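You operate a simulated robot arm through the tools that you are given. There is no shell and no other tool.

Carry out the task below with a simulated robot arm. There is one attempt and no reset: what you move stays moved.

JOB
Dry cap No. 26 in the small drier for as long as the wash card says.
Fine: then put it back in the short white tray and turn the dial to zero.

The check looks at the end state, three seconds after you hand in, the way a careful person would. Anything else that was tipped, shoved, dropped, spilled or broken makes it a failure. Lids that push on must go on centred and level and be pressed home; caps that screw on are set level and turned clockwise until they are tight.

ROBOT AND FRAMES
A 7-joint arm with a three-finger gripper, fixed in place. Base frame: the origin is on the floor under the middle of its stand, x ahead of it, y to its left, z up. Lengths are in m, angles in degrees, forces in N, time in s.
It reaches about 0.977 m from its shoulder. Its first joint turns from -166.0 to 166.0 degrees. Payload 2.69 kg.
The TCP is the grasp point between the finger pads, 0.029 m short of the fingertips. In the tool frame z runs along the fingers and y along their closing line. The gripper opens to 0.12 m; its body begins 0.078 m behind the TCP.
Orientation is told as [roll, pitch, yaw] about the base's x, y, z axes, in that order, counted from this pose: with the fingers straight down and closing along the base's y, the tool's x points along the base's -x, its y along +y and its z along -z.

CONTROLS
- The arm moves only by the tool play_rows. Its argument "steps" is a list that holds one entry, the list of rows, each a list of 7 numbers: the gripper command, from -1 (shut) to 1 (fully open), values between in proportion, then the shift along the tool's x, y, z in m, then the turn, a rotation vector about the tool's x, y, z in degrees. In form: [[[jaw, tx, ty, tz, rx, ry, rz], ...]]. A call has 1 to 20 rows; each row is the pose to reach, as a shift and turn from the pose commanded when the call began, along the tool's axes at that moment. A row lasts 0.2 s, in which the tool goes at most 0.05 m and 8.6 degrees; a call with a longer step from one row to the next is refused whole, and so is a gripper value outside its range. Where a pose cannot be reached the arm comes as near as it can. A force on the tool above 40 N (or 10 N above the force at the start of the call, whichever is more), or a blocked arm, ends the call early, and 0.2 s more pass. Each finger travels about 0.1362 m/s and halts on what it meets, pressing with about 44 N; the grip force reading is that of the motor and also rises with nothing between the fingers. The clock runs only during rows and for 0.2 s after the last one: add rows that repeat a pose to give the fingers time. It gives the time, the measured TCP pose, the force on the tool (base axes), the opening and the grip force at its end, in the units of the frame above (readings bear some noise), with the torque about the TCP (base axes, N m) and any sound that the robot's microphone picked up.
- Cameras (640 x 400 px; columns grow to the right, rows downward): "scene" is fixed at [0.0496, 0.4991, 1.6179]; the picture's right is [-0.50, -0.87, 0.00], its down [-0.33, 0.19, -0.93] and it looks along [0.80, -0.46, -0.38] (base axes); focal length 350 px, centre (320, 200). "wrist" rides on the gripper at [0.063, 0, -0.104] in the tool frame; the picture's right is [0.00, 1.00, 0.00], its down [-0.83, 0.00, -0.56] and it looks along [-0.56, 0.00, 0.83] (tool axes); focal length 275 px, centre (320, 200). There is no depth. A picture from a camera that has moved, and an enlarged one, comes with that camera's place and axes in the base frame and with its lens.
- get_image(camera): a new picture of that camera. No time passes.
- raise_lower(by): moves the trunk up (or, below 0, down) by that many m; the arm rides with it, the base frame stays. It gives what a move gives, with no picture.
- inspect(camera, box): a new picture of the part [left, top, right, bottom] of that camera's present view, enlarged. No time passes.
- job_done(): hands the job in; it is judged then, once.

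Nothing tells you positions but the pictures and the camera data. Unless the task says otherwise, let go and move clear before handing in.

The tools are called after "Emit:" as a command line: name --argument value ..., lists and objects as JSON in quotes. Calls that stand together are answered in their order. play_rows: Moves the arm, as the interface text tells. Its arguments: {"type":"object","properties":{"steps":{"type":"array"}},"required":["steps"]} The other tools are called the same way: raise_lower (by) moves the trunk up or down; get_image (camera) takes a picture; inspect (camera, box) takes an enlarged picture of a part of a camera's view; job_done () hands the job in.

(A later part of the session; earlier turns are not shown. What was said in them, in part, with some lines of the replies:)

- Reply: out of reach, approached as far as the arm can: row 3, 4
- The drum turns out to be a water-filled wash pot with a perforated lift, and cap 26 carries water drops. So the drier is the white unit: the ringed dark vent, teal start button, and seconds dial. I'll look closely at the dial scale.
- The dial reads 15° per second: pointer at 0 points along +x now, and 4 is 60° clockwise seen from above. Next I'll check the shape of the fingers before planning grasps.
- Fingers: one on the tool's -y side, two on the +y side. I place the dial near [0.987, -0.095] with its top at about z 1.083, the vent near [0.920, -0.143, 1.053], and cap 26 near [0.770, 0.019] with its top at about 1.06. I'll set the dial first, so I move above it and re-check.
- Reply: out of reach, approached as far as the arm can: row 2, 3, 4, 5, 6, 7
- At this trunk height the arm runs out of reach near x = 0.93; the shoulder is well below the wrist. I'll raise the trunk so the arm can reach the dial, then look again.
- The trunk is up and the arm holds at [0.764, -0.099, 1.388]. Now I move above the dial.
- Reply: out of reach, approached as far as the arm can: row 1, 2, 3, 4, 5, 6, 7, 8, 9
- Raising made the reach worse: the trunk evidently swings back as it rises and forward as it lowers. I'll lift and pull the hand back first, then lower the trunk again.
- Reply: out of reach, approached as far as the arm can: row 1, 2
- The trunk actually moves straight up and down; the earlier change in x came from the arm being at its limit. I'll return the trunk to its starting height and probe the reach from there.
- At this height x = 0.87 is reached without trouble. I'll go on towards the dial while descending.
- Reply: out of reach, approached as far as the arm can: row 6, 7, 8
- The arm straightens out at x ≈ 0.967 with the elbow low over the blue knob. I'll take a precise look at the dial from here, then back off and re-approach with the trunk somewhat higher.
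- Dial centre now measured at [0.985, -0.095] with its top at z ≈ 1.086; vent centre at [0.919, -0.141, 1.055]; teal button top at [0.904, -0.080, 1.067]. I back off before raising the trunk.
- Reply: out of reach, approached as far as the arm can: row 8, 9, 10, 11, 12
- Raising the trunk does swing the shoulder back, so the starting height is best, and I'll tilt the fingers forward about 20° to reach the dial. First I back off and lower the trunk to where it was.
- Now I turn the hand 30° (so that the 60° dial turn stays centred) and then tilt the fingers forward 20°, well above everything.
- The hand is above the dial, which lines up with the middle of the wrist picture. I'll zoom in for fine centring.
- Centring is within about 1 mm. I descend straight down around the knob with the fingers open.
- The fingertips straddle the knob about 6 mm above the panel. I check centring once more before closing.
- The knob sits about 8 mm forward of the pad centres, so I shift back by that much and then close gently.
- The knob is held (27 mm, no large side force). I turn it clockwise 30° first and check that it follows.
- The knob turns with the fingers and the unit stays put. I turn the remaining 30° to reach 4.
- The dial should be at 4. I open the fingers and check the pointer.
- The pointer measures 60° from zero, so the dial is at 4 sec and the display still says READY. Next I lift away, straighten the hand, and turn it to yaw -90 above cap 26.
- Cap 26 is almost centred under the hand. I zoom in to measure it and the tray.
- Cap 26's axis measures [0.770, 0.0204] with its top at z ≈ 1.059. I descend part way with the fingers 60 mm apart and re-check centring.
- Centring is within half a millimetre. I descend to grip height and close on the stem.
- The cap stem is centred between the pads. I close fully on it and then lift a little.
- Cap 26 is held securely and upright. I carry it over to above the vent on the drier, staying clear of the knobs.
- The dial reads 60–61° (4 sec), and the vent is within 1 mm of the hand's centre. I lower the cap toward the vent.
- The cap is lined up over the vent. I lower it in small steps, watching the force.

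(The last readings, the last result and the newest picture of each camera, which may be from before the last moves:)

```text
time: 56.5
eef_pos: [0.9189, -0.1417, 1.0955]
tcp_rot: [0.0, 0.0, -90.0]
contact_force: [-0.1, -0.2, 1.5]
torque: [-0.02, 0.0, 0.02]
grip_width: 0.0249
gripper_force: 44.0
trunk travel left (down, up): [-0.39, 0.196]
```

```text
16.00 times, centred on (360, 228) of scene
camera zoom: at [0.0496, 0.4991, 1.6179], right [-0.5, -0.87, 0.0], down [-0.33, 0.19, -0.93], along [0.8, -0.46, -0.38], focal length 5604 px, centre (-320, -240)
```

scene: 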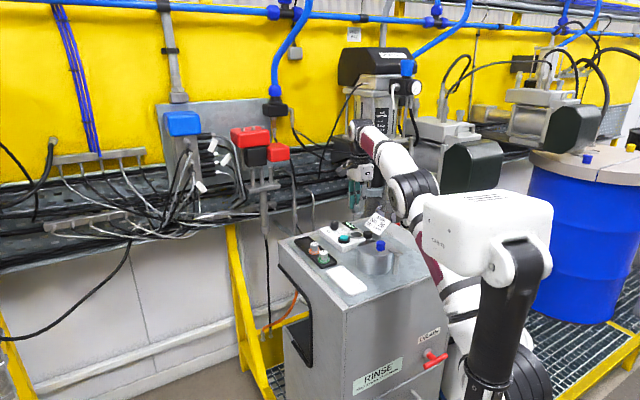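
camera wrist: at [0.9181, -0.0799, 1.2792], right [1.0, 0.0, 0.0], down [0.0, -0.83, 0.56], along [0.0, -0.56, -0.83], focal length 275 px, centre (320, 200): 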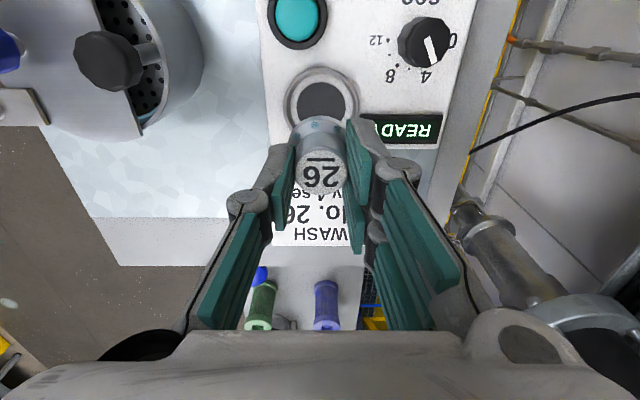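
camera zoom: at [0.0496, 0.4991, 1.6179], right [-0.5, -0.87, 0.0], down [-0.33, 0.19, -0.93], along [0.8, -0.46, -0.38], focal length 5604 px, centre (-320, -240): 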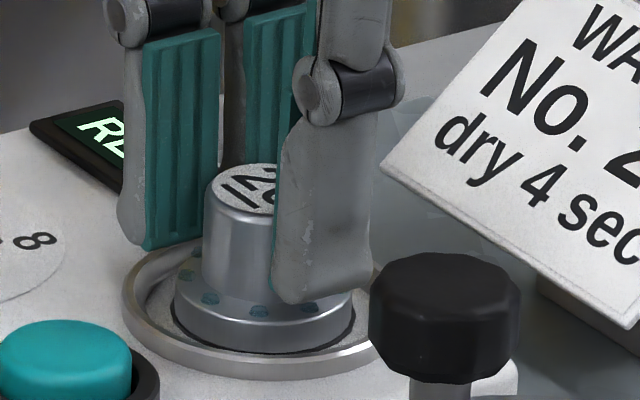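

The cap has touched down on the vent (force rose by about 3 N). I open the fingers and check it stays upright.

Emit:
play_rows --steps '[[[-0.55, 0, 0, 0, 0, 0, 0], [-0.45, 0, 0, 0, 0, 0, 0], [-0.3, 0, 0, 0, 0, 0, 0], [-0.15, 0, 0, 0, 0, 0, 0], [-0.15, 0, 0, 0, 0, 0, 0]]]'

Emit:
inspect --camera "scene" --box '[340, 205, 385, 240]'

Emit:
inspect --camera "wrist" --box '[220, 60, 420, 220]'

```text
time: 57.7
eef_pos: [0.9185, -0.1404, 1.0949]
tcp_rot: [0.0, 0.0, -90.0]
contact_force: [0.2, -0.7, 0.3]
torque: [-0.01, 0.06, 0.01]
grip_width: 0.0512
gripper_force: 0.1
trunk travel left (down, up): [-0.39, 0.196]
```

```text
11.43 times, centred on (362, 222) of scene
camera zoom: at [0.0496, 0.4991, 1.6179], right [-0.5, -0.87, 0.0], down [-0.33, 0.19, -0.93], along [0.8, -0.46, -0.38], focal length 4003 px, centre (-166, -57)
```

zoom: 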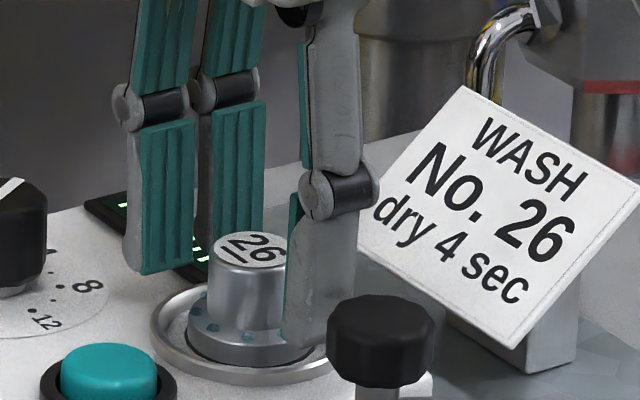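

```text
2.50 times, centred on (320, 140) of wrist
camera zoom: at [0.9179, -0.0787, 1.199], right [1.0, 0.0, 0.0], down [0.0, -0.83, 0.56], along [0.0, -0.56, -0.83], focal length 688 px, centre (320, 350)
```

zoom: 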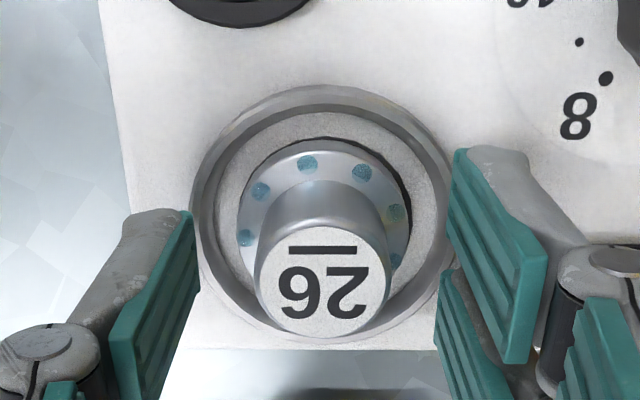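

Cap 26 sits centred and level on the vent. I lift off and look at the display and cap.

Emit:
play_rows --steps '[[[-0.15, 0, 0, -0.02, 0, 0, 0], [-0.15, 0, 0, -0.045, 0, 0, 0], [-0.15, 0, 0, -0.075, 0, 0, 0], [-0.15, 0, 0, -0.075, 0, 0, 0]]]'

Emit:
get_image --camera "wrist"

Emit:
inspect --camera "scene" --box '[320, 190, 400, 250]'

```text
time: 58.7
eef_pos: [0.9192, -0.1408, 1.1705]
tcp_rot: [0.0, -0.1, -90.0]
contact_force: [-0.7, -0.1, 0.5]
torque: [0.01, 0.05, 0.0]
grip_width: 0.0511
gripper_force: 0.1
trunk travel left (down, up): [-0.39, 0.196]
```

```text
taken
camera wrist: at [0.9181, -0.0783, 1.2749], right [1.0, 0.0, 0.0], down [0.0, -0.83, 0.56], along [0.0, -0.56, -0.83], focal length 275 px, centre (320, 200)
```

wrist: 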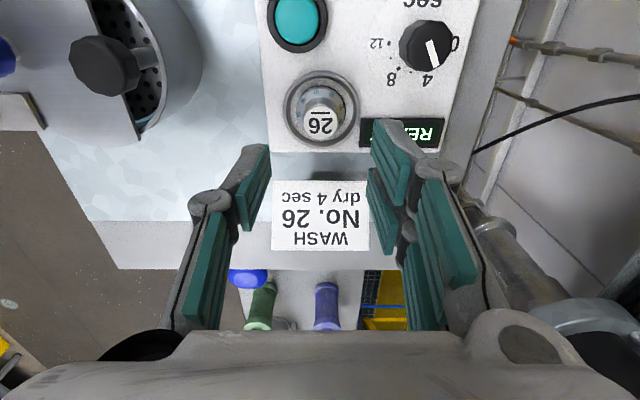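

```text
6.67 times, centred on (360, 220) of scene
camera zoom: at [0.0496, 0.4991, 1.6179], right [-0.5, -0.87, 0.0], down [-0.33, 0.19, -0.93], along [0.8, -0.46, -0.38], focal length 2335 px, centre (53, 67)
```

zoom: 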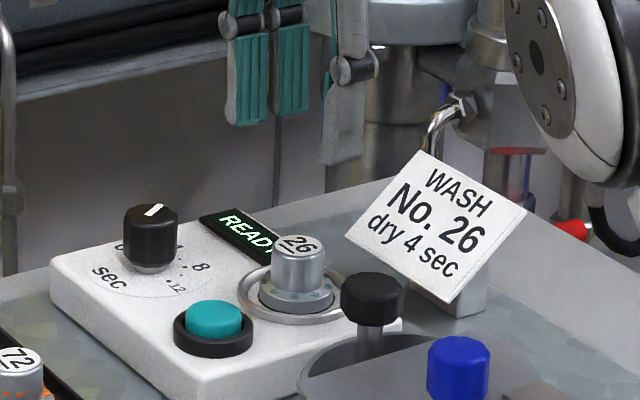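

The dial is set at 4 and the cap is in place, with the display still on READY. I'll press the teal button with just the single finger, keeping the other two fingers over bare panel between the button and the dial.

Emit:
play_rows --steps '[[[-0.4, 0.02, 0.003, 0, 0, 0, 0], [-0.4, 0.04, 0.006, 0, 0, 0, 0], [-0.4, 0.061, 0.0093, 0, 0, 0, 0], [-0.4, 0.061, 0.0093, 0.02, 0, 0, 0], [-0.4, 0.061, 0.0093, 0.04, 0, 0, 0], [-0.4, 0.061, 0.0093, 0.04, 0, 0, 0]]]'

Emit:
get_image --camera "wrist"

Emit:
inspect --camera "scene" --box '[310, 180, 390, 245]'

```text
time: 60.1
eef_pos: [0.9257, -0.0805, 1.1302]
tcp_rot: [-0.1, 0.0, -90.0]
contact_force: [-0.6, 0.3, 0.3]
torque: [-0.03, -0.01, 0.01]
grip_width: 0.0361
gripper_force: 0.0
trunk travel left (down, up): [-0.39, 0.196]
```

```text
taken
camera wrist: at [0.9259, -0.0179, 1.2348], right [1.0, 0.0, 0.0], down [0.0, -0.83, 0.56], along [0.0, -0.56, -0.83], focal length 275 px, centre (320, 200)
```

wrist: 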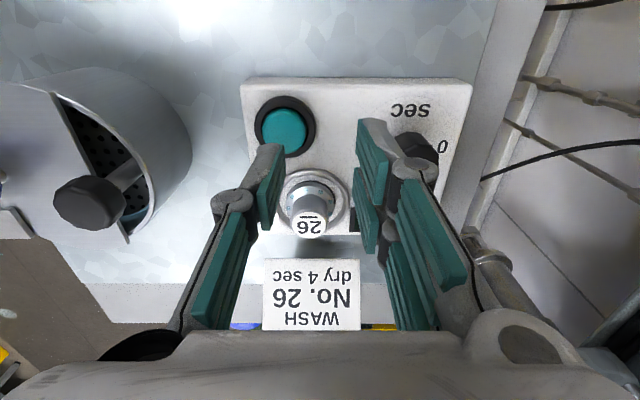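

```text
6.15 times, centred on (350, 212) of scene
camera zoom: at [0.0496, 0.4991, 1.6179], right [-0.5, -0.87, 0.0], down [-0.33, 0.19, -0.93], along [0.8, -0.46, -0.38], focal length 2155 px, centre (135, 123)
```

zoom: 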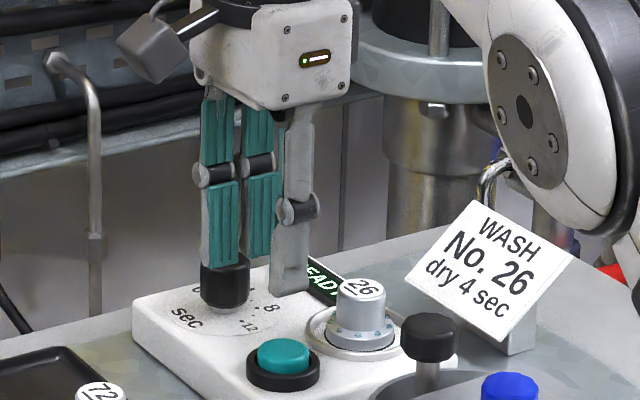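

Emit:
inspect --camera "wrist" --box '[230, 80, 450, 240]'

```text
2.50 times, centred on (340, 160) of wrist
camera zoom: at [0.9259, -0.0179, 1.2348], right [1.0, 0.0, 0.0], down [0.0, -0.83, 0.56], along [0.0, -0.56, -0.83], focal length 688 px, centre (270, 300)
```

zoom: 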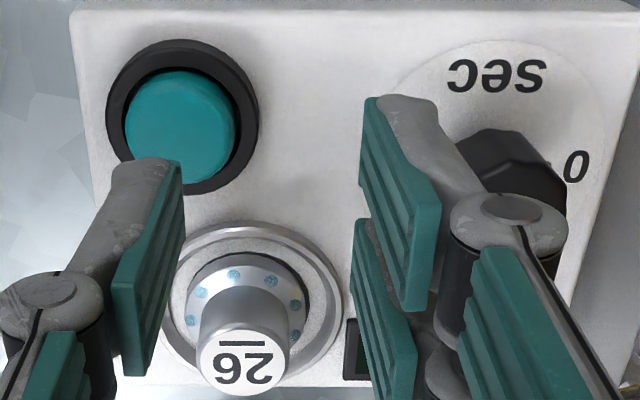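

The dial is a bit near the two-finger side, so I narrow the opening to 20 mm, recentre the single finger over the button, and come down to just above it.

Emit:
play_rows --steps '[[[-0.667, 0.0015, -0.003, 0, 0, 0, 0], [-0.667, 0.003, -0.0055, 0, 0, 0, 0], [-0.667, 0.003, -0.0055, 0.012, 0, 0, 0], [-0.667, 0.003, -0.0055, 0.024, 0, 0, 0], [-0.667, 0.003, -0.0055, 0.028, 0, 0, 0], [-0.667, 0.003, -0.0055, 0.028, 0, 0, 0]]]'

Emit:
inspect --camera "wrist" --box '[230, 80, 450, 240]'

Emit:
inspect --camera "scene" --box '[320, 200, 380, 245]'

```text
time: 61.5
eef_pos: [0.9231, -0.0776, 1.1022]
tcp_rot: [-0.1, 0.1, -90.0]
contact_force: [-0.8, 0.1, -0.2]
torque: [-0.01, -0.03, 0.02]
grip_width: 0.0202
gripper_force: 0.1
trunk travel left (down, up): [-0.39, 0.196]
```

```text
2.50 times, centred on (340, 160) of wrist
camera zoom: at [0.9217, -0.0153, 1.2062], right [1.0, 0.0, 0.0], down [0.0, -0.83, 0.56], along [0.0, -0.56, -0.83], focal length 688 px, centre (270, 300)
```

zoom: 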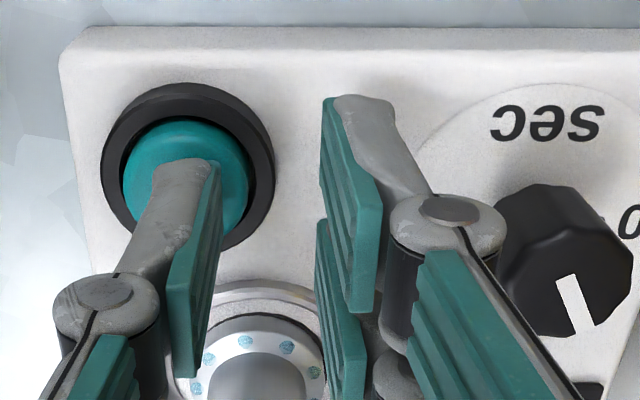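

```text
8.89 times, centred on (350, 222) of scene
camera zoom: at [0.0496, 0.4991, 1.6179], right [-0.5, -0.87, 0.0], down [-0.33, 0.19, -0.93], along [0.8, -0.46, -0.38], focal length 3113 px, centre (53, 0)
```

zoom: 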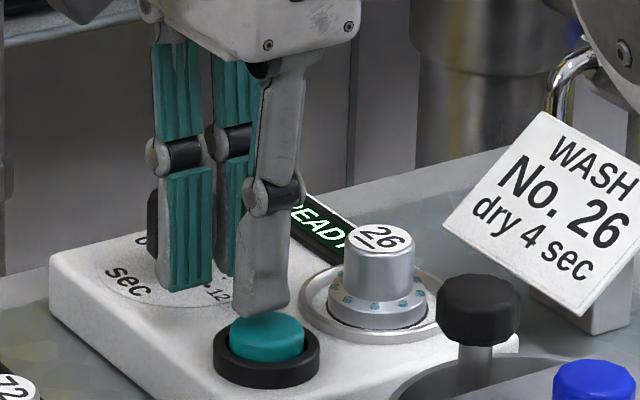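

The finger is directly above the button. I press it down a few millimetres and come straight back up.

Emit:
play_rows --steps '[[[-0.667, 0, 0, 0.005, 0, 0, 0], [-0.667, 0, 0, 0.008, 0, 0, 0], [-0.667, 0, 0, 0.01, 0, 0, 0], [-0.667, 0, 0, 0.01, 0, 0, 0]]]'

Emit:
inspect --camera "scene" --box '[320, 200, 380, 245]'

```text
time: 62.5
eef_pos: [0.9221, -0.0774, 1.0927]
tcp_rot: [0.0, 0.0, -90.1]
contact_force: [0.9, 0.0, 3.4]
torque: [0.0, 0.0, 0.01]
grip_width: 0.0192
gripper_force: 0.1
trunk travel left (down, up): [-0.39, 0.196]
heard: click
```

```text
8.89 times, centred on (350, 222) of scene
camera zoom: at [0.0496, 0.4991, 1.6179], right [-0.5, -0.87, 0.0], down [-0.33, 0.19, -0.93], along [0.8, -0.46, -0.38], focal length 3113 px, centre (53, 0)
```

zoom: 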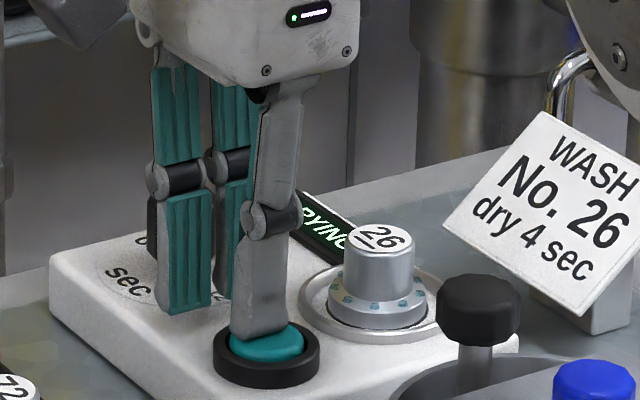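

A click was heard and the display shows DRYING. I lift straight off the button and wait clear of it.

Emit:
play_rows --steps '[[[-0.667, 0, 0, -0.01, 0, 0, 0], [-0.667, 0, 0, -0.03, 0, 0, 0], [-0.667, 0, 0, -0.06, 0, 0, 0], [-0.667, 0, 0, -0.075, 0, 0, 0], [-0.667, 0, 0, -0.075, 0, 0, 0]]]'

Emit:
get_image --camera "wrist"

Emit:
inspect --camera "scene" --box '[320, 200, 380, 245]'

```text
time: 63.7
eef_pos: [0.924, -0.0755, 1.167]
tcp_rot: [0.0, -0.1, -90.0]
contact_force: [0.0, -0.2, 0.4]
torque: [0.02, 0.02, -0.01]
grip_width: 0.02
gripper_force: 0.1
trunk travel left (down, up): [-0.39, 0.196]
```

```text
taken
camera wrist: at [0.9224, -0.0134, 1.2709], right [1.0, 0.0, 0.0], down [0.0, -0.83, 0.56], along [0.0, -0.56, -0.83], focal length 275 px, centre (320, 200)
```

wrist: 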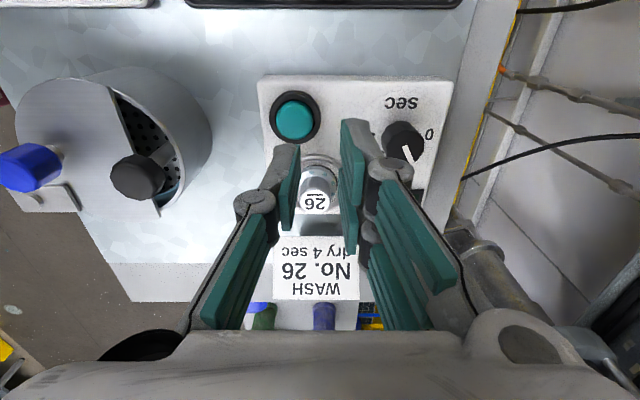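

```text
8.89 times, centred on (350, 222) of scene
camera zoom: at [0.0496, 0.4991, 1.6179], right [-0.5, -0.87, 0.0], down [-0.33, 0.19, -0.93], along [0.8, -0.46, -0.38], focal length 3113 px, centre (53, 0)
```

zoom: 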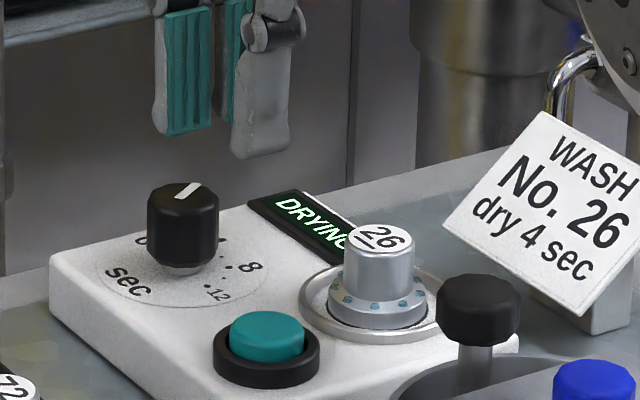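

The display still shows DRYING. While the cycle runs I move back above the cap with the fingers open and wait.

Emit:
play_rows --steps '[[[-0.15, -0.02, -0.001, -0.005, 0, 0, 0], [-0.15, -0.042, -0.0025, -0.005, 0, 0, 0], [-0.15, -0.064, -0.0038, -0.005, 0, 0, 0], [-0.15, -0.064, -0.0038, -0.005, 0, 0, 0], [-0.15, -0.064, -0.0038, -0.005, 0, 0, 0], [-0.15, -0.064, -0.0038, -0.005, 0, 0, 0], [-0.15, -0.064, -0.0038, -0.005, 0, 0, 0], [-0.15, -0.064, -0.0038, -0.005, 0, 0, 0], [-0.15, -0.064, -0.0038, -0.005, 0, 0, 0], [-0.15, -0.064, -0.0038, -0.005, 0, 0, 0], [-0.15, -0.064, -0.0038, -0.005, 0, 0, 0], [-0.15, -0.064, -0.0038, -0.005, 0, 0, 0], [-0.15, -0.064, -0.0038, -0.005, 0, 0, 0], [-0.15, -0.064, -0.0038, -0.005, 0, 0, 0], [-0.15, -0.064, -0.0038, -0.005, 0, 0, 0]]]'

Emit:
get_image --camera "wrist"

Emit:
inspect --camera "scene" --box '[320, 200, 380, 245]'

```text
time: 66.9
eef_pos: [0.9205, -0.1406, 1.1724]
tcp_rot: [0.0, 0.0, -90.0]
contact_force: [0.3, -0.4, 0.4]
torque: [-0.01, -0.01, 0.01]
grip_width: 0.0511
gripper_force: 0.0
trunk travel left (down, up): [-0.39, 0.196]
```

```text
taken
camera wrist: at [0.9191, -0.0781, 1.277], right [1.0, 0.0, 0.0], down [0.0, -0.83, 0.56], along [0.0, -0.56, -0.83], focal length 275 px, centre (320, 200)
```

wrist: 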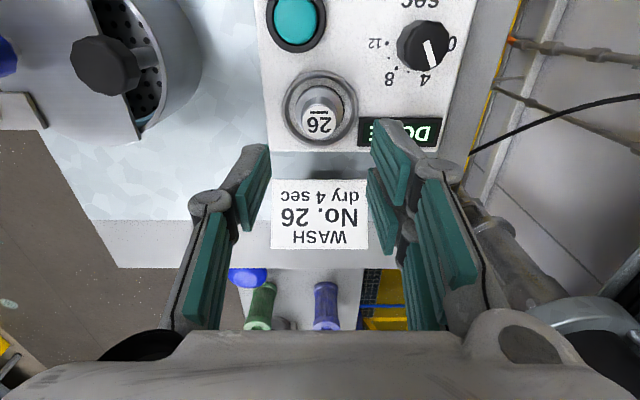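

```text
8.89 times, centred on (350, 222) of scene
camera zoom: at [0.0496, 0.4991, 1.6179], right [-0.5, -0.87, 0.0], down [-0.33, 0.19, -0.93], along [0.8, -0.46, -0.38], focal length 3113 px, centre (53, 0)
```

zoom: 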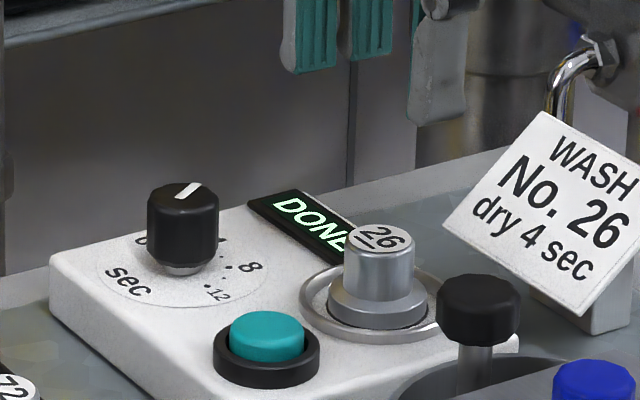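

The display says DONE and the water drops on the cap are gone. Now I check centring over the cap to pick it up again.

Emit:
inspect --camera "wrist" --box '[270, 60, 370, 150]'

```text
4.44 times, centred on (320, 105) of wrist
camera zoom: at [0.9191, -0.0781, 1.277], right [1.0, 0.0, 0.0], down [0.0, -0.83, 0.56], along [0.0, -0.56, -0.83], focal length 1224 px, centre (320, 622)
```

zoom: 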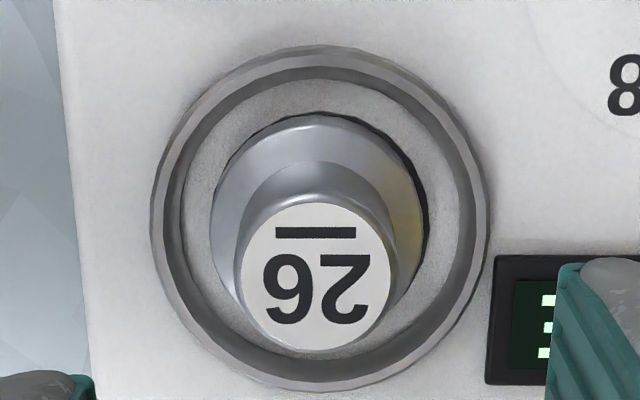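

Emit:
play_rows --steps '[[[-0.15, 0, -0.0005, 0.02, 0, 0, 0], [-0.15, 0, -0.0005, 0.04, 0, 0, 0], [-0.15, 0, -0.0005, 0.06, 0, 0, 0], [-0.15, 0, -0.0005, 0.071, 0, 0, 0], [-0.15, 0, -0.0005, 0.076, 0, 0, 0], [-0.15, 0, -0.0005, 0.076, 0, 0, 0]]]'

Emit:
inspect --camera "wrist" --box '[220, 60, 420, 220]'

Emit:
inspect --camera "scene" --box '[340, 205, 385, 240]'

```text
time: 68.3
eef_pos: [0.9182, -0.1412, 1.0954]
tcp_rot: [0.0, 0.1, -90.1]
contact_force: [-1.2, -0.2, 1.0]
torque: [-0.02, 0.0, 0.0]
grip_width: 0.0509
gripper_force: 0.0
trunk travel left (down, up): [-0.39, 0.196]
```

```text
2.50 times, centred on (320, 140) of wrist
camera zoom: at [0.917, -0.0793, 1.2002], right [1.0, 0.0, 0.0], down [0.0, -0.83, 0.56], along [0.0, -0.56, -0.83], focal length 688 px, centre (320, 350)
```

zoom: 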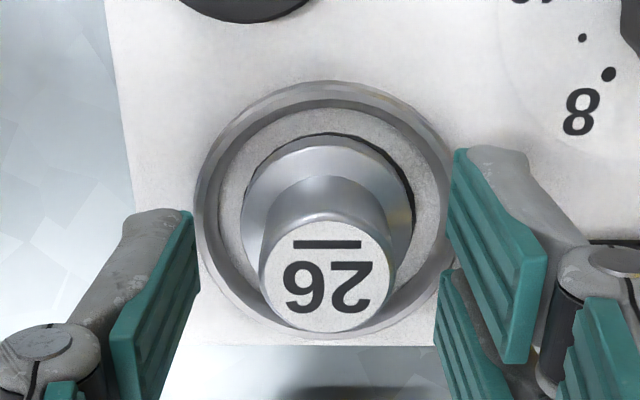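

```text
11.43 times, centred on (362, 222) of scene
camera zoom: at [0.0496, 0.4991, 1.6179], right [-0.5, -0.87, 0.0], down [-0.33, 0.19, -0.93], along [0.8, -0.46, -0.38], focal length 4003 px, centre (-166, -57)
```

zoom: 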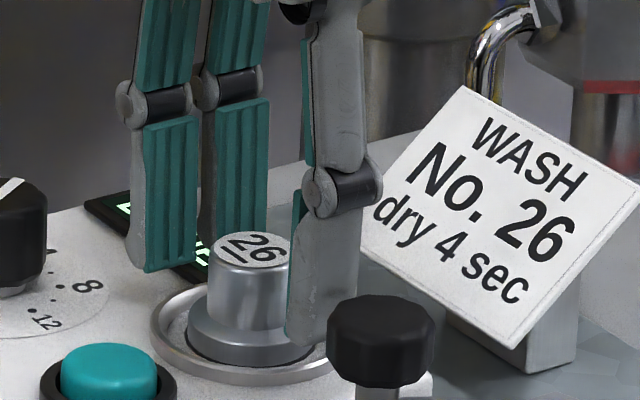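

Emit:
play_rows --steps '[[[-0.3, 0, 0.001, 0, 0, 0, 0], [-0.5, 0, 0.001, 0, 0, 0, 0], [-0.56, 0, 0.001, 0, 0, 0, 0], [-0.62, 0, 0.001, 0, 0, 0, 0], [-0.7, 0, 0.001, 0, 0, 0, 0], [-0.7, 0, 0.001, 0, 0, 0, 0]]]'

Emit:
inspect --camera "wrist" --box '[220, 60, 420, 220]'

```text
time: 69.7
eef_pos: [0.9194, -0.1394, 1.0958]
tcp_rot: [0.0, 0.0, -90.0]
contact_force: [-0.4, 0.3, -0.3]
torque: [-0.01, 0.01, 0.0]
grip_width: 0.025
gripper_force: 44.0
trunk travel left (down, up): [-0.39, 0.196]
```

```text
2.50 times, centred on (320, 140) of wrist
camera zoom: at [0.9183, -0.0786, 1.2004], right [1.0, 0.0, 0.0], down [0.0, -0.83, 0.56], along [0.0, -0.56, -0.83], focal length 688 px, centre (320, 350)
```

zoom: 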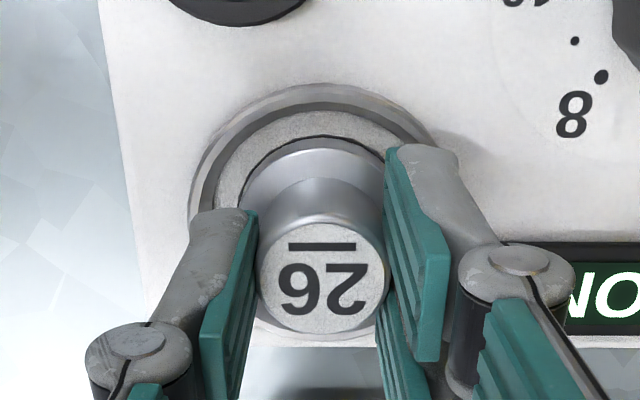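

The dried cap is gripped. I lift it and carry it back above its old spot in the short white tray.

Emit:
play_rows --steps '[[[-0.7, 0, 0, -0.015, 0, 0, 0], [-0.7, 0, 0, -0.04, 0, 0, 0], [-0.7, 0, 0, -0.07, 0, 0, 0], [-0.7, 0.0, 0, -0.085, 0, 0, 0], [-0.7, 0.03, -0.02, -0.088, 0, 0, 0], [-0.7, 0.06, -0.045, -0.088, 0, 0, 0], [-0.7, 0.09, -0.075, -0.088, 0, 0, 0], [-0.7, 0.12, -0.105, -0.088, 0, 0, 0], [-0.7, 0.145, -0.132, -0.085, 0, 0, 0], [-0.7, 0.1615, -0.1504, -0.08, 0, 0, 0], [-0.7, 0.1615, -0.1504, -0.08, 0, 0, 0]]]'

Emit:
get_image --camera "wrist"

Emit:
inspect --camera "scene" --box '[300, 200, 400, 300]'

```text
time: 72.1
eef_pos: [0.7685, 0.0212, 1.1747]
tcp_rot: [0.1, -0.1, -90.1]
contact_force: [-0.6, 0.2, -1.3]
torque: [-0.03, -0.04, 0.02]
grip_width: 0.0251
gripper_force: 43.8
trunk travel left (down, up): [-0.39, 0.196]
```

```text
taken
camera wrist: at [0.7684, 0.0831, 1.2792], right [1.0, 0.0, 0.0], down [0.0, -0.83, 0.56], along [0.0, -0.56, -0.83], focal length 275 px, centre (320, 200)
```

wrist: 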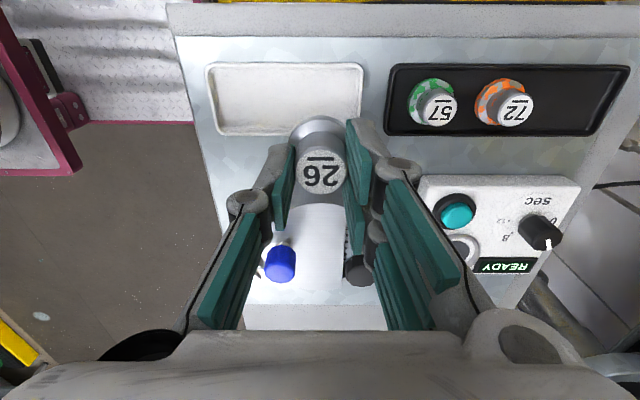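

```text
4.00 times, centred on (350, 250) of scene
camera zoom: at [0.0496, 0.4991, 1.6179], right [-0.5, -0.87, 0.0], down [-0.33, 0.19, -0.93], along [0.8, -0.46, -0.38], focal length 1401 px, centre (200, 0)
```

zoom: 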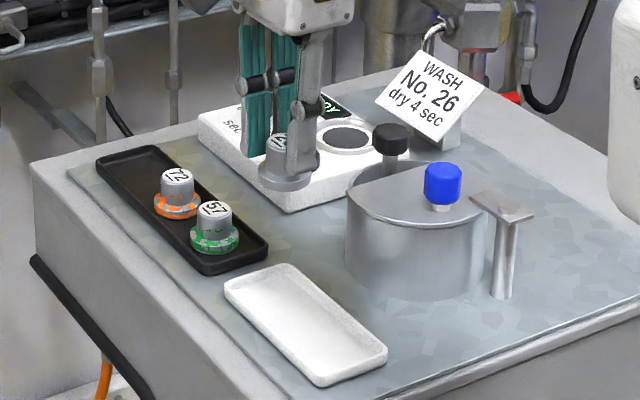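

The cap is back above its tray, and the display has returned to READY. I lower it to just above the tray floor.

Emit:
play_rows --steps '[[[-0.7, 0, 0, 0.02, 0, 0, 0], [-0.7, 0, 0, 0.045, 0, 0, 0], [-0.7, 0, 0, 0.07, 0, 0, 0], [-0.7, 0, 0, 0.088, 0, 0, 0], [-0.7, 0, 0, 0.096, 0, 0, 0], [-0.7, 0, 0, 0.1, 0, 0, 0], [-0.7, 0, 0, 0.1, 0, 0, 0]]]'

Emit:
inspect --camera "scene" --box '[320, 240, 370, 290]'

Emit:
inspect --camera "wrist" --box '[220, 70, 420, 240]'

```text
time: 73.7
eef_pos: [0.7691, 0.0224, 1.076]
tcp_rot: [0.0, 0.0, -90.1]
contact_force: [-0.2, 0.2, 0.0]
torque: [0.0, 0.0, -0.02]
grip_width: 0.0249
gripper_force: 43.8
trunk travel left (down, up): [-0.39, 0.196]
```

```text
8.00 times, centred on (345, 265) of scene
camera zoom: at [0.0496, 0.4991, 1.6179], right [-0.5, -0.87, 0.0], down [-0.33, 0.19, -0.93], along [0.8, -0.46, -0.38], focal length 2802 px, centre (120, -320)
```

zoom: 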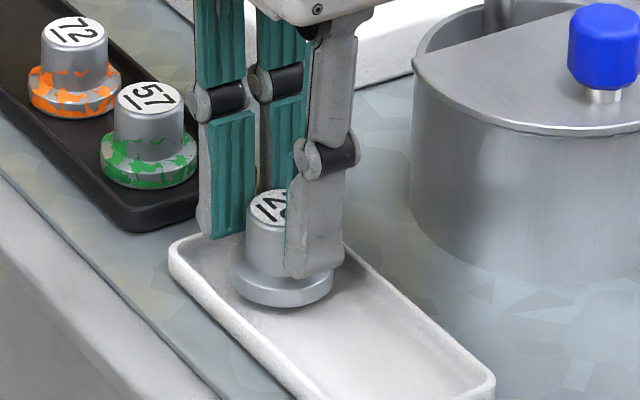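

```text
2.35 times, centred on (320, 155) of wrist
camera zoom: at [0.768, 0.0836, 1.18], right [1.0, 0.0, 0.0], down [0.0, -0.83, 0.56], along [0.0, -0.56, -0.83], focal length 648 px, centre (320, 306)
```

zoom: 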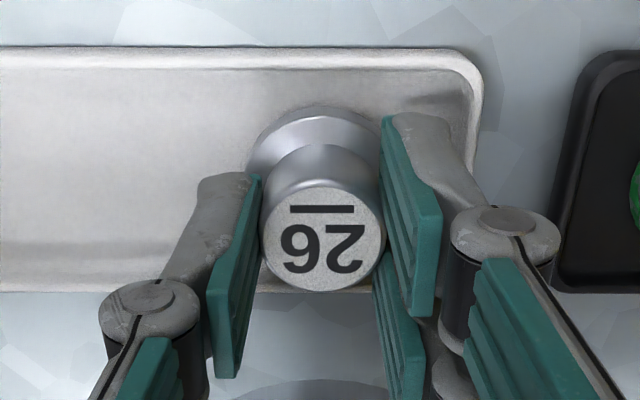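

Emit:
play_rows --steps '[[[-0.7, 0, 0, 0.001, 0, 0, 0], [-0.7, 0, 0, 0.002, 0, 0, 0], [-0.7, 0, 0, 0.003, 0, 0, 0], [-0.7, 0, 0, 0.003, 0, 0, 0]]]'

Emit:
play_rows --steps '[[[-0.7, 0, 0, 0.001, 0, 0, 0], [-0.7, 0, 0, 0.001, 0, 0, 0]]]'

Emit:
inspect --camera "scene" --box '[320, 240, 370, 290]'

```text
time: 74.7
eef_pos: [0.7701, 0.0209, 1.0727]
tcp_rot: [0.0, 0.0, -90.0]
contact_force: [0.5, -0.5, -0.7]
torque: [-0.01, 0.01, 0.0]
grip_width: 0.0248
gripper_force: 43.8
trunk travel left (down, up): [-0.39, 0.196]
```

```text
time: 75.3
eef_pos: [0.7708, 0.02, 1.0713]
tcp_rot: [0.0, 0.1, -90.0]
contact_force: [-0.5, 1.2, 3.3]
torque: [0.04, 0.06, -0.01]
grip_width: 0.025
gripper_force: 44.2
trunk travel left (down, up): [-0.39, 0.196]
```

```text
8.00 times, centred on (345, 265) of scene
camera zoom: at [0.0496, 0.4991, 1.6179], right [-0.5, -0.87, 0.0], down [-0.33, 0.19, -0.93], along [0.8, -0.46, -0.38], focal length 2802 px, centre (120, -320)
```

zoom: 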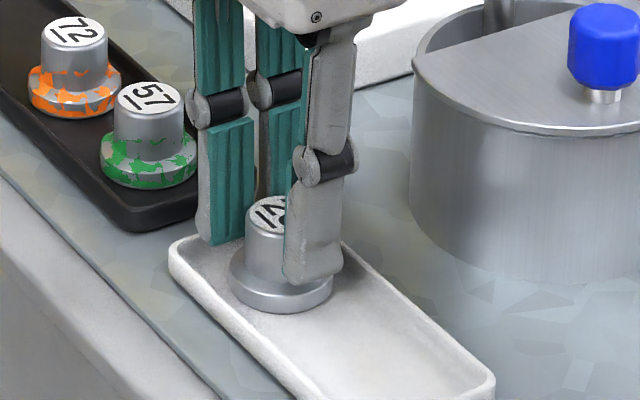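

The cap rests on the tray floor (about 3–4 N contact). I release it gently and lift away.

Emit:
play_rows --steps '[[[-0.55, 0, 0, 0, 0, 0, 0], [-0.45, 0, 0, 0, 0, 0, 0], [-0.3, 0, 0, 0, 0, 0, 0], [-0.1, 0, 0, 0, 0, 0, 0], [-0.05, 0, 0, 0, 0, 0, 0]]]'

Emit:
play_rows --steps '[[[-0.05, 0, 0, -0.02, 0, 0, 0], [-0.05, 0, 0, -0.05, 0, 0, 0], [-0.05, 0, 0, -0.09, 0, 0, 0], [-0.05, 0, 0, -0.13, 0, 0, 0], [-0.05, 0, 0, -0.16, 0, 0, 0], [-0.05, 0, 0, -0.16, 0, 0, 0]]]'

Emit:
get_image --camera "wrist"

Emit:
inspect --camera "scene" --box '[310, 215, 400, 295]'

```text
time: 76.5
eef_pos: [0.77, 0.02, 1.0721]
tcp_rot: [0.1, 0.0, -90.0]
contact_force: [1.1, -0.1, 0.4]
torque: [-0.01, 0.0, -0.01]
grip_width: 0.0567
gripper_force: 0.1
trunk travel left (down, up): [-0.39, 0.196]
```

```text
time: 77.9
eef_pos: [0.7691, 0.0204, 1.2324]
tcp_rot: [0.0, -0.1, -90.0]
contact_force: [0.3, -0.2, 0.2]
torque: [0.02, -0.01, 0.01]
grip_width: 0.0568
gripper_force: 0.1
trunk travel left (down, up): [-0.39, 0.196]
```

```text
taken
camera wrist: at [0.7689, 0.0827, 1.3357], right [1.0, 0.0, 0.0], down [0.0, -0.83, 0.56], along [0.0, -0.56, -0.83], focal length 275 px, centre (320, 200)
```

wrist: 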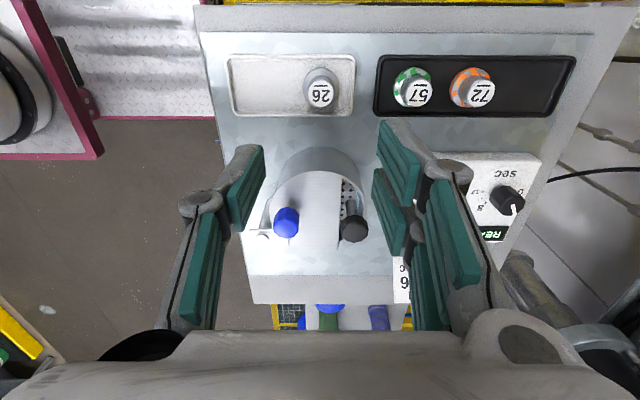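

```text
5.00 times, centred on (355, 255) of scene
camera zoom: at [0.0496, 0.4991, 1.6179], right [-0.5, -0.87, 0.0], down [-0.33, 0.19, -0.93], along [0.8, -0.46, -0.38], focal length 1751 px, centre (145, -75)
```

zoom: 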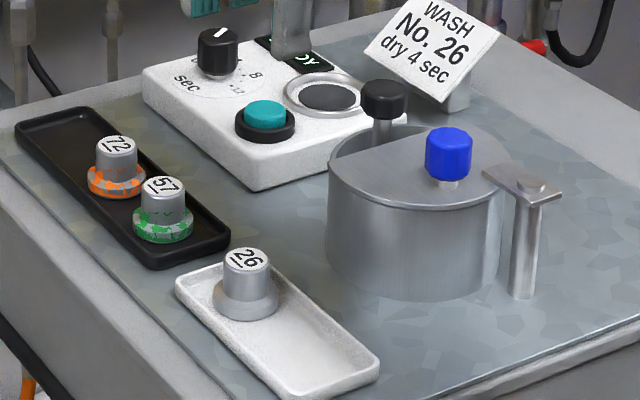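

Cap 26 stands upright in the short white tray, dried. Now I go back to the dial to turn it to zero, first re-orienting the hand to yaw -30.

Emit:
play_rows --steps '[[[0.0, -0.0076, 0.007, -0.015, 0, 0, -7.5], [0.0, -0.0152, 0.014, -0.034, 0, 0, -15], [0.05, -0.0229, 0.021, -0.034, 0, 0, -22.5], [0.1, -0.0305, 0.028, -0.034, 0, 0, -30], [0.1, -0.0381, 0.035, -0.034, 0, 0, -37.5], [0.1, -0.0457, 0.042, -0.034, 0, 0, -45], [0.1, -0.0534, 0.049, -0.034, 0, 0, -52.5], [0.1, -0.061, 0.056, -0.034, 0, 0, -60], [0.1, -0.061, 0.056, -0.034, 0, 0, -60]]]'

Emit:
play_rows --steps '[[[0.1, -0.0259, 0.0058, 0.0132, 0, -3.3, 0], [0.1, -0.0519, 0.0116, 0.0265, 0, -6.7, 0], [0.1, -0.0779, 0.0174, 0.0397, 0, -10, 0], [0.1, -0.1038, 0.0232, 0.0529, 0, -13.3, 0], [0.1, -0.1298, 0.029, 0.0662, 0, -16.7, 0], [0.1, -0.1557, 0.0348, 0.0794, 0, -20, 0], [0.1, -0.1557, 0.0348, 0.0794, 0, -20, 0]]]'

Emit:
get_image --camera "wrist"

Emit:
inspect --camera "wrist" --box '[260, 5, 380, 115]'

```text
time: 79.9
eef_pos: [0.8252, -0.0387, 1.2667]
tcp_rot: [0.0, 0.1, -30.0]
contact_force: [-0.5, 0.1, 0.8]
torque: [-0.01, 0.0, 0.0]
grip_width: 0.0661
gripper_force: 0.0
trunk travel left (down, up): [-0.39, 0.196]
```

```text
time: 81.5
eef_pos: [0.9767, -0.0881, 1.1873]
tcp_rot: [0.0, -20.1, -30.0]
contact_force: [0.7, 0.5, 0.0]
torque: [0.01, 0.0, -0.02]
grip_width: 0.0659
gripper_force: 0.0
trunk travel left (down, up): [-0.39, 0.196]
```

```text
taken
camera wrist: at [0.8948, -0.0416, 1.2634], right [0.5, 0.87, 0.0], down [0.51, -0.29, 0.81], along [0.7, -0.4, -0.59], focal length 275 px, centre (320, 200)
```

wrist: 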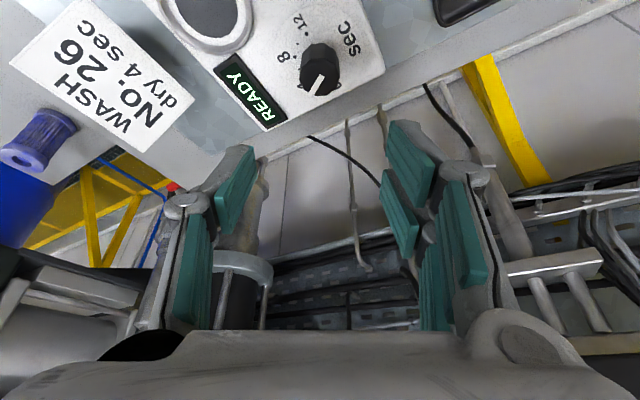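

```text
3.64 times, centred on (320, 60) of wrist
camera zoom: at [0.8948, -0.0416, 1.2634], right [0.5, 0.87, 0.0], down [0.51, -0.29, 0.81], along [0.7, -0.4, -0.59], focal length 1001 px, centre (320, 709)
```

zoom: 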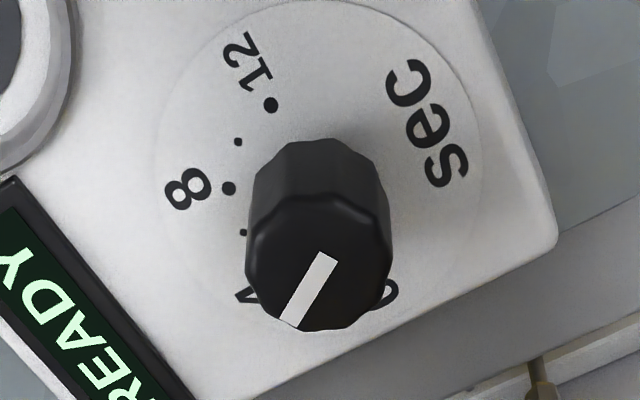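

The dial still reads 4 and is centred. I descend around it as before and grip it.

Emit:
play_rows --steps '[[[0.1, 0.0075, 0, 0.0206, 0, 0, 0], [0.1, 0.015, 0, 0.0413, 0, 0, 0], [0.1, 0.0225, 0, 0.0619, 0, 0, 0], [0.1, 0.028, 0, 0.0771, 0, 0, 0], [0.1, 0.0308, 0, 0.0846, 0, 0, 0], [-0.2, 0.0308, 0, 0.0846, 0, 0, 0], [-0.4, 0.0308, 0, 0.0846, 0, 0, 0], [-0.4, 0.0308, 0, 0.0846, 0, 0, 0]]]'

Emit:
inspect --camera "wrist" --box '[200, 60, 440, 240]'

Emit:
inspect --camera "scene" --box '[310, 190, 380, 250]'

```text
time: 83.3
eef_pos: [0.9765, -0.0874, 1.0978]
tcp_rot: [-0.1, -20.0, -30.0]
contact_force: [0.1, -0.6, -0.2]
torque: [-0.02, 0.04, -0.02]
grip_width: 0.0361
gripper_force: 0.1
trunk travel left (down, up): [-0.39, 0.196]
```

```text
2.22 times, centred on (320, 150) of wrist
camera zoom: at [0.8945, -0.0421, 1.1736], right [0.5, 0.87, 0.0], down [0.51, -0.29, 0.81], along [0.7, -0.4, -0.59], focal length 612 px, centre (320, 311)
```

zoom: 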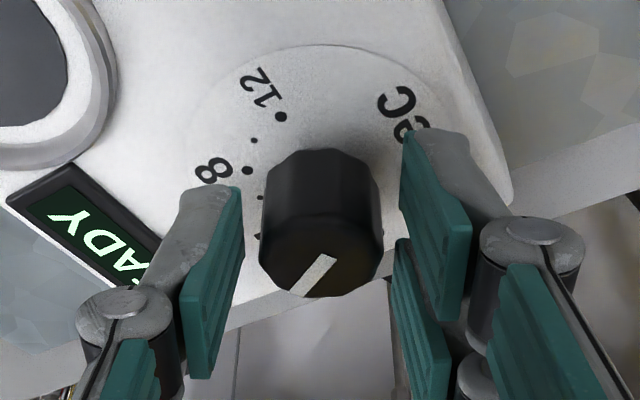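

```text
6.67 times, centred on (345, 220) of scene
camera zoom: at [0.0496, 0.4991, 1.6179], right [-0.5, -0.87, 0.0], down [-0.33, 0.19, -0.93], along [0.8, -0.46, -0.38], focal length 2335 px, centre (153, 67)
```

zoom: 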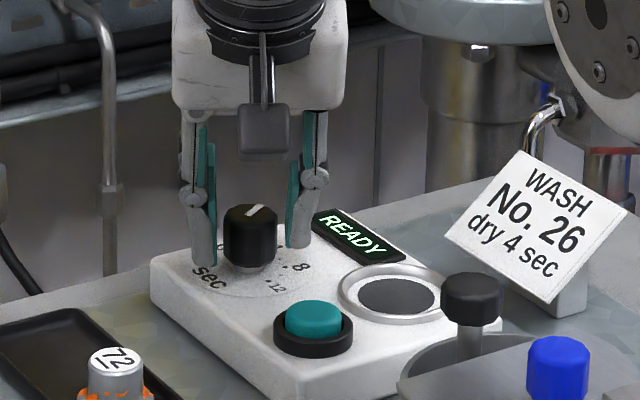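

Emit:
play_rows --steps '[[[-0.5, 0, 0.0003, 0, 0, 0, 0], [-0.55, 0, 0.0003, 0, 0, 0, 0], [-0.62, 0, 0.0003, 0, 0, 0, 0], [-0.65, 0, 0.0003, 0, 0, 0, 0]]]'

Emit:
play_rows --steps '[[[-0.65, -4e-05, -0.00084, 1e-05, -2.05, 0, -5.64], [-0.65, -0.00016, -0.00166, 6e-05, -4.1, 0, -11.28], [-0.65, -0.00037, -0.00247, 0.00013, -6.16, 0, -16.91], [-0.65, -0.00065, -0.00325, 0.00023, -8.21, 0, -22.55], [-0.65, -0.001, -0.004, 0.00036, -10.26, 0, -28.19], [-0.65, -0.001, -0.004, 0.00036, -10.26, 0, -28.19]]]'

Emit:
inspect --camera "wrist" --box '[200, 60, 440, 240]'

```text
time: 84.3
eef_pos: [0.9781, -0.0877, 1.0972]
tcp_rot: [0.0, -20.0, -30.1]
contact_force: [0.3, -0.1, 1.1]
torque: [-0.44, 0.19, -0.02]
grip_width: 0.0276
gripper_force: 44.7
trunk travel left (down, up): [-0.39, 0.196]
```

```text
time: 85.7
eef_pos: [0.976, -0.0938, 1.0975]
tcp_rot: [-0.1, -19.9, 0.0]
contact_force: [-5.7, -6.5, 1.0]
torque: [-0.7, 0.23, -0.08]
grip_width: 0.027
gripper_force: 44.7
trunk travel left (down, up): [-0.39, 0.196]
```

```text
2.22 times, centred on (320, 150) of wrist
camera zoom: at [0.8807, -0.0943, 1.1735], right [0.0, 1.0, 0.0], down [0.59, 0.0, 0.81], along [0.81, 0.0, -0.59], focal length 612 px, centre (320, 311)
```

zoom: 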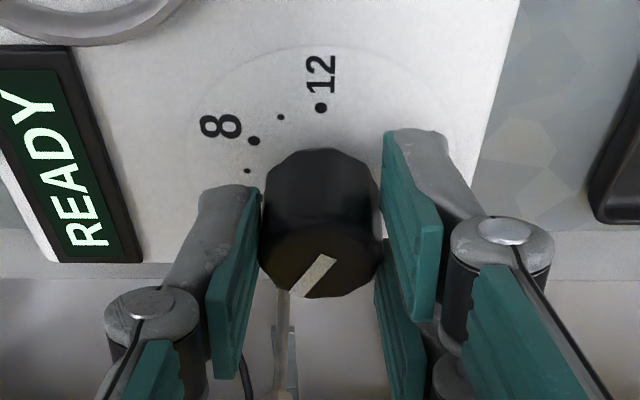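

Halfway back (2 sec), matching the earlier picture. I turn the remaining 30° to zero.

Emit:
play_rows --steps '[[[-0.65, -4e-05, -0.00084, 1e-05, -2.05, 0, -5.64], [-0.65, -0.00016, -0.00166, 6e-05, -4.1, 0, -11.28], [-0.65, -0.00037, -0.00247, 0.00013, -6.16, 0, -16.91], [-0.65, -0.00065, -0.00325, 0.00023, -8.21, 0, -22.55], [-0.65, -0.001, -0.004, 0.00036, -10.26, 0, -28.19], [-0.65, -0.001, -0.004, 0.00036, -10.26, 0, -28.19]]]'

Emit:
inspect --camera "wrist" --box '[200, 60, 440, 240]'

Emit:
inspect --camera "scene" --box '[310, 190, 380, 250]'

```text
time: 87.1
eef_pos: [0.9778, -0.0986, 1.0972]
tcp_rot: [-0.1, -20.1, 30.0]
contact_force: [3.7, -19.0, 5.7]
torque: [-0.94, -0.09, -0.65]
grip_width: 0.0273
gripper_force: 45.2
trunk travel left (down, up): [-0.39, 0.196]
```

```text
2.22 times, centred on (320, 150) of wrist
camera zoom: at [0.8949, -0.1463, 1.1733], right [-0.5, 0.86, 0.0], down [0.51, 0.3, 0.81], along [0.7, 0.4, -0.59], focal length 612 px, centre (320, 311)
```

zoom: 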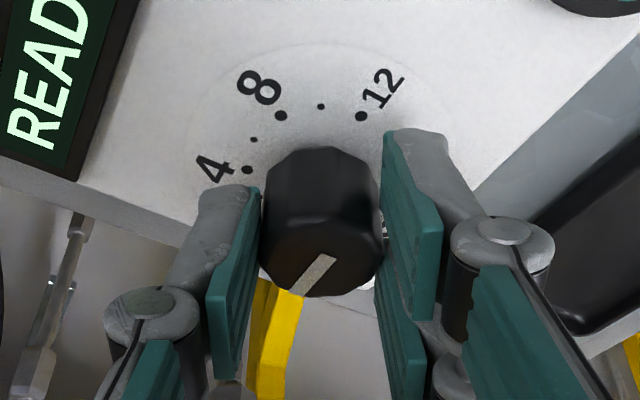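

```text
6.67 times, centred on (345, 220) of scene
camera zoom: at [0.0496, 0.4991, 1.6179], right [-0.5, -0.87, 0.0], down [-0.33, 0.19, -0.93], along [0.8, -0.46, -0.38], focal length 2335 px, centre (153, 67)
```

zoom: 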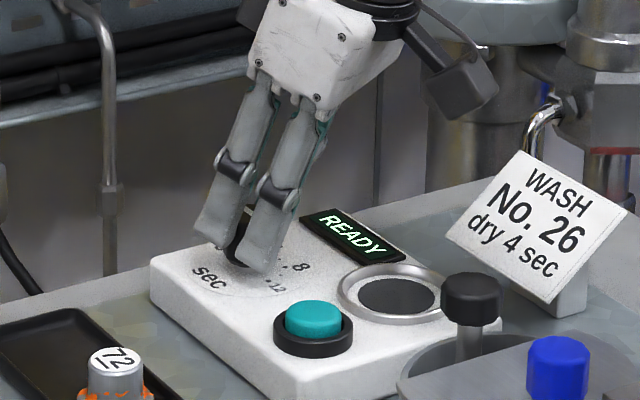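

The pointer is back where it began and I feel the stop at zero. I release and lift off.

Emit:
play_rows --steps '[[[-0.5, 0, 0, 0, 0, 0, 0], [-0.3, 0, 0, 0, 0, 0, 0], [-0.1, 0, 0, 0, 0, 0, 0], [0.1, 0, 0, 0, 0, 0, 0], [0.15, 0, 0, 0, 0, 0, 0]]]'

Emit:
play_rows --steps '[[[0.15, -0.0075, 0, -0.0206, 0, 0, 0], [0.15, -0.015, 0, -0.0413, 0, 0, 0], [0.15, -0.0225, 0, -0.0619, 0, 0, 0], [0.15, -0.0308, 0, -0.0846, 0, 0, 0], [0.15, -0.0308, 0, -0.0846, 0, 0, 0]]]'

Emit:
inspect --camera "wrist" --box '[260, 0, 380, 115]'

Emit:
inspect --camera "scene" --box '[325, 215, 350, 235]'

```text
time: 88.3
eef_pos: [0.9769, -0.0962, 1.096]
tcp_rot: [0.0, -20.0, 30.0]
contact_force: [0.5, 0.6, 0.0]
torque: [0.0, 0.02, 0.0]
grip_width: 0.0691
gripper_force: 0.0
trunk travel left (down, up): [-0.39, 0.196]
```

```text
time: 89.5
eef_pos: [0.978, -0.0954, 1.1878]
tcp_rot: [0.1, -20.1, 29.8]
contact_force: [-0.2, -0.3, -0.8]
torque: [0.01, 0.0, 0.01]
grip_width: 0.0692
gripper_force: 0.2
trunk travel left (down, up): [-0.39, 0.196]
```

```text
3.48 times, centred on (320, 58) of wrist
camera zoom: at [0.8948, -0.1439, 1.264], right [-0.5, 0.86, 0.0], down [0.51, 0.3, 0.81], along [0.7, 0.4, -0.59], focal length 958 px, centre (320, 696)
```

zoom: 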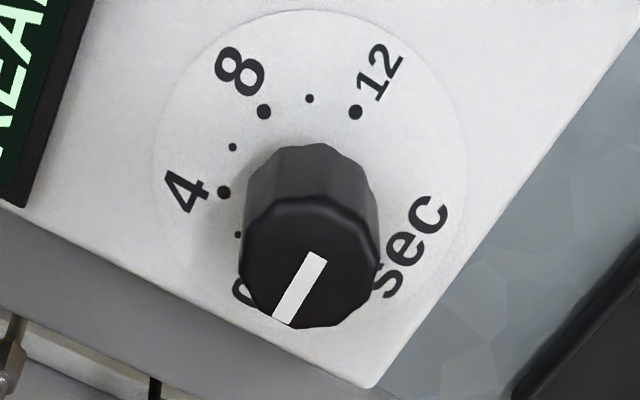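

```text
16.00 times, centred on (338, 225) of scene
camera zoom: at [0.0496, 0.4991, 1.6179], right [-0.5, -0.87, 0.0], down [-0.33, 0.19, -0.93], along [0.8, -0.46, -0.38], focal length 5604 px, centre (40, -200)
```

zoom: 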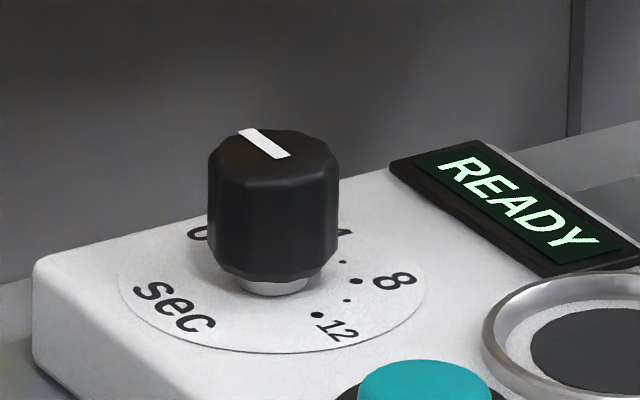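

The dial reads zero exactly as at the start and the unit has not shifted. I retreat up and back to a clear pose and do a final check of everything.

Emit:
play_rows --steps '[[[0.15, 0.0, 0.005, -0.035, 0, 0, 0], [0.15, 0.02, 0.03, -0.06, 0, 0, 0], [0.15, 0.04, 0.055, -0.085, 0, 0, 0], [0.15, 0.06, 0.08, -0.11, 0, 0, 0], [0.15, 0.08, 0.105, -0.135, 0, 0, 0], [0.15, 0.1, 0.135, -0.16, 0, 0, 0], [0.15, 0.12, 0.165, -0.18, 0, 0, 0], [0.15, 0.14, 0.195, -0.2, 0, 0, 0], [0.15, 0.1553, 0.2193, -0.2161, 0, 0, 0], [0.15, 0.1553, 0.2193, -0.2161, 0, 0, 0]]]'

Emit:
get_image --camera "scene"

Emit:
inspect --camera "scene" --box '[280, 200, 400, 300]'

Emit:
get_image --camera "wrist"

```text
time: 91.7
eef_pos: [0.6782, -0.0158, 1.3373]
tcp_rot: [-0.1, -20.0, 29.9]
contact_force: [0.8, -0.8, 0.2]
torque: [-0.02, 0.0, 0.03]
grip_width: 0.0691
gripper_force: 0.0
trunk travel left (down, up): [-0.39, 0.196]
```

```text
taken
```

scene: 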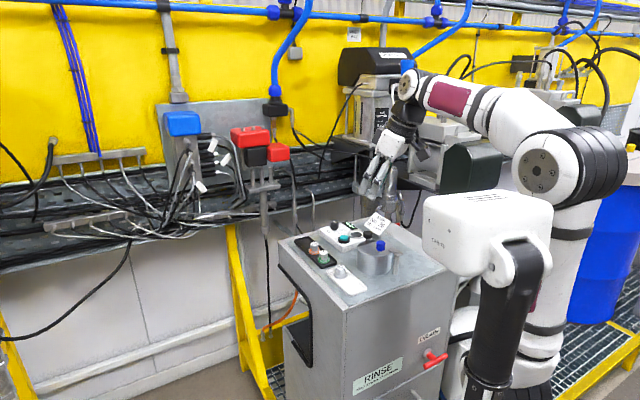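

```text
4.00 times, centred on (340, 250) of scene
camera zoom: at [0.0496, 0.4991, 1.6179], right [-0.5, -0.87, 0.0], down [-0.33, 0.19, -0.93], along [0.8, -0.46, -0.38], focal length 1401 px, centre (240, 0)
```

zoom: 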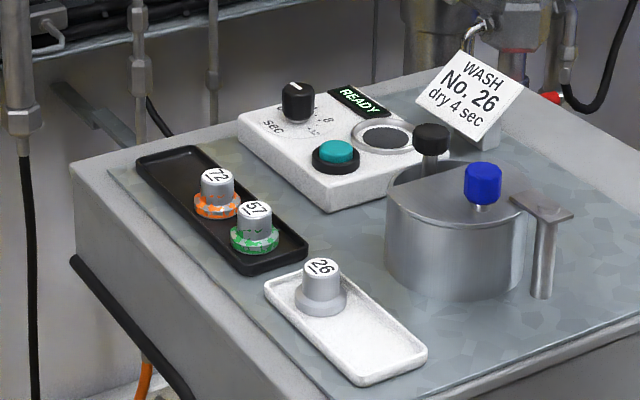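

```text
taken
camera wrist: at [0.5959, -0.064, 1.414], right [-0.5, 0.86, 0.0], down [0.51, 0.3, 0.81], along [0.7, 0.41, -0.59], focal length 275 px, centre (320, 200)
```

wrist: 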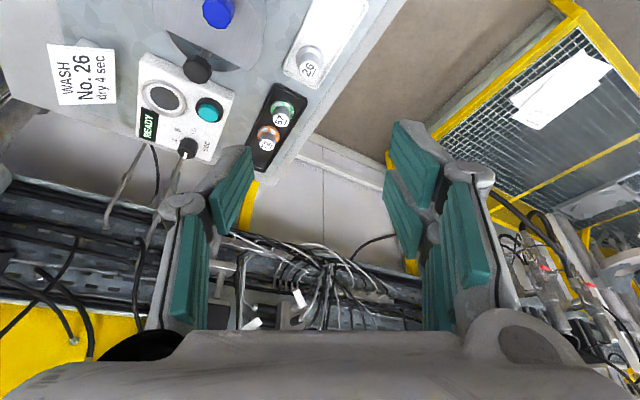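

The scene matches how it started: cap 26 is dry and upright in the short white tray, and the dial is at zero. The display says READY, nothing else has moved, and the gripper is empty and clear, so I hand in.

Emit:
job_done

```text
The job is handed in.
```

Cap No. 26 has been dried for the 4 seconds the wash card asks for. It is back upright in its old spot in the short white tray, and I've handed the job in.

- **Drying:** I set the dial to 4, put the cap on the drier's vent and pressed the teal button. The display went from DRYING to DONE, and the water drops on the cap's rim were gone.
- **Dial:** It is turned back to zero. I felt it reach the stop, and the pointer matches its starting position.
- **Everything else:** The pictures show no sign that the other caps, the wash pot, the card or the drier unit moved. The gripper is empty and clear of the cabinet.
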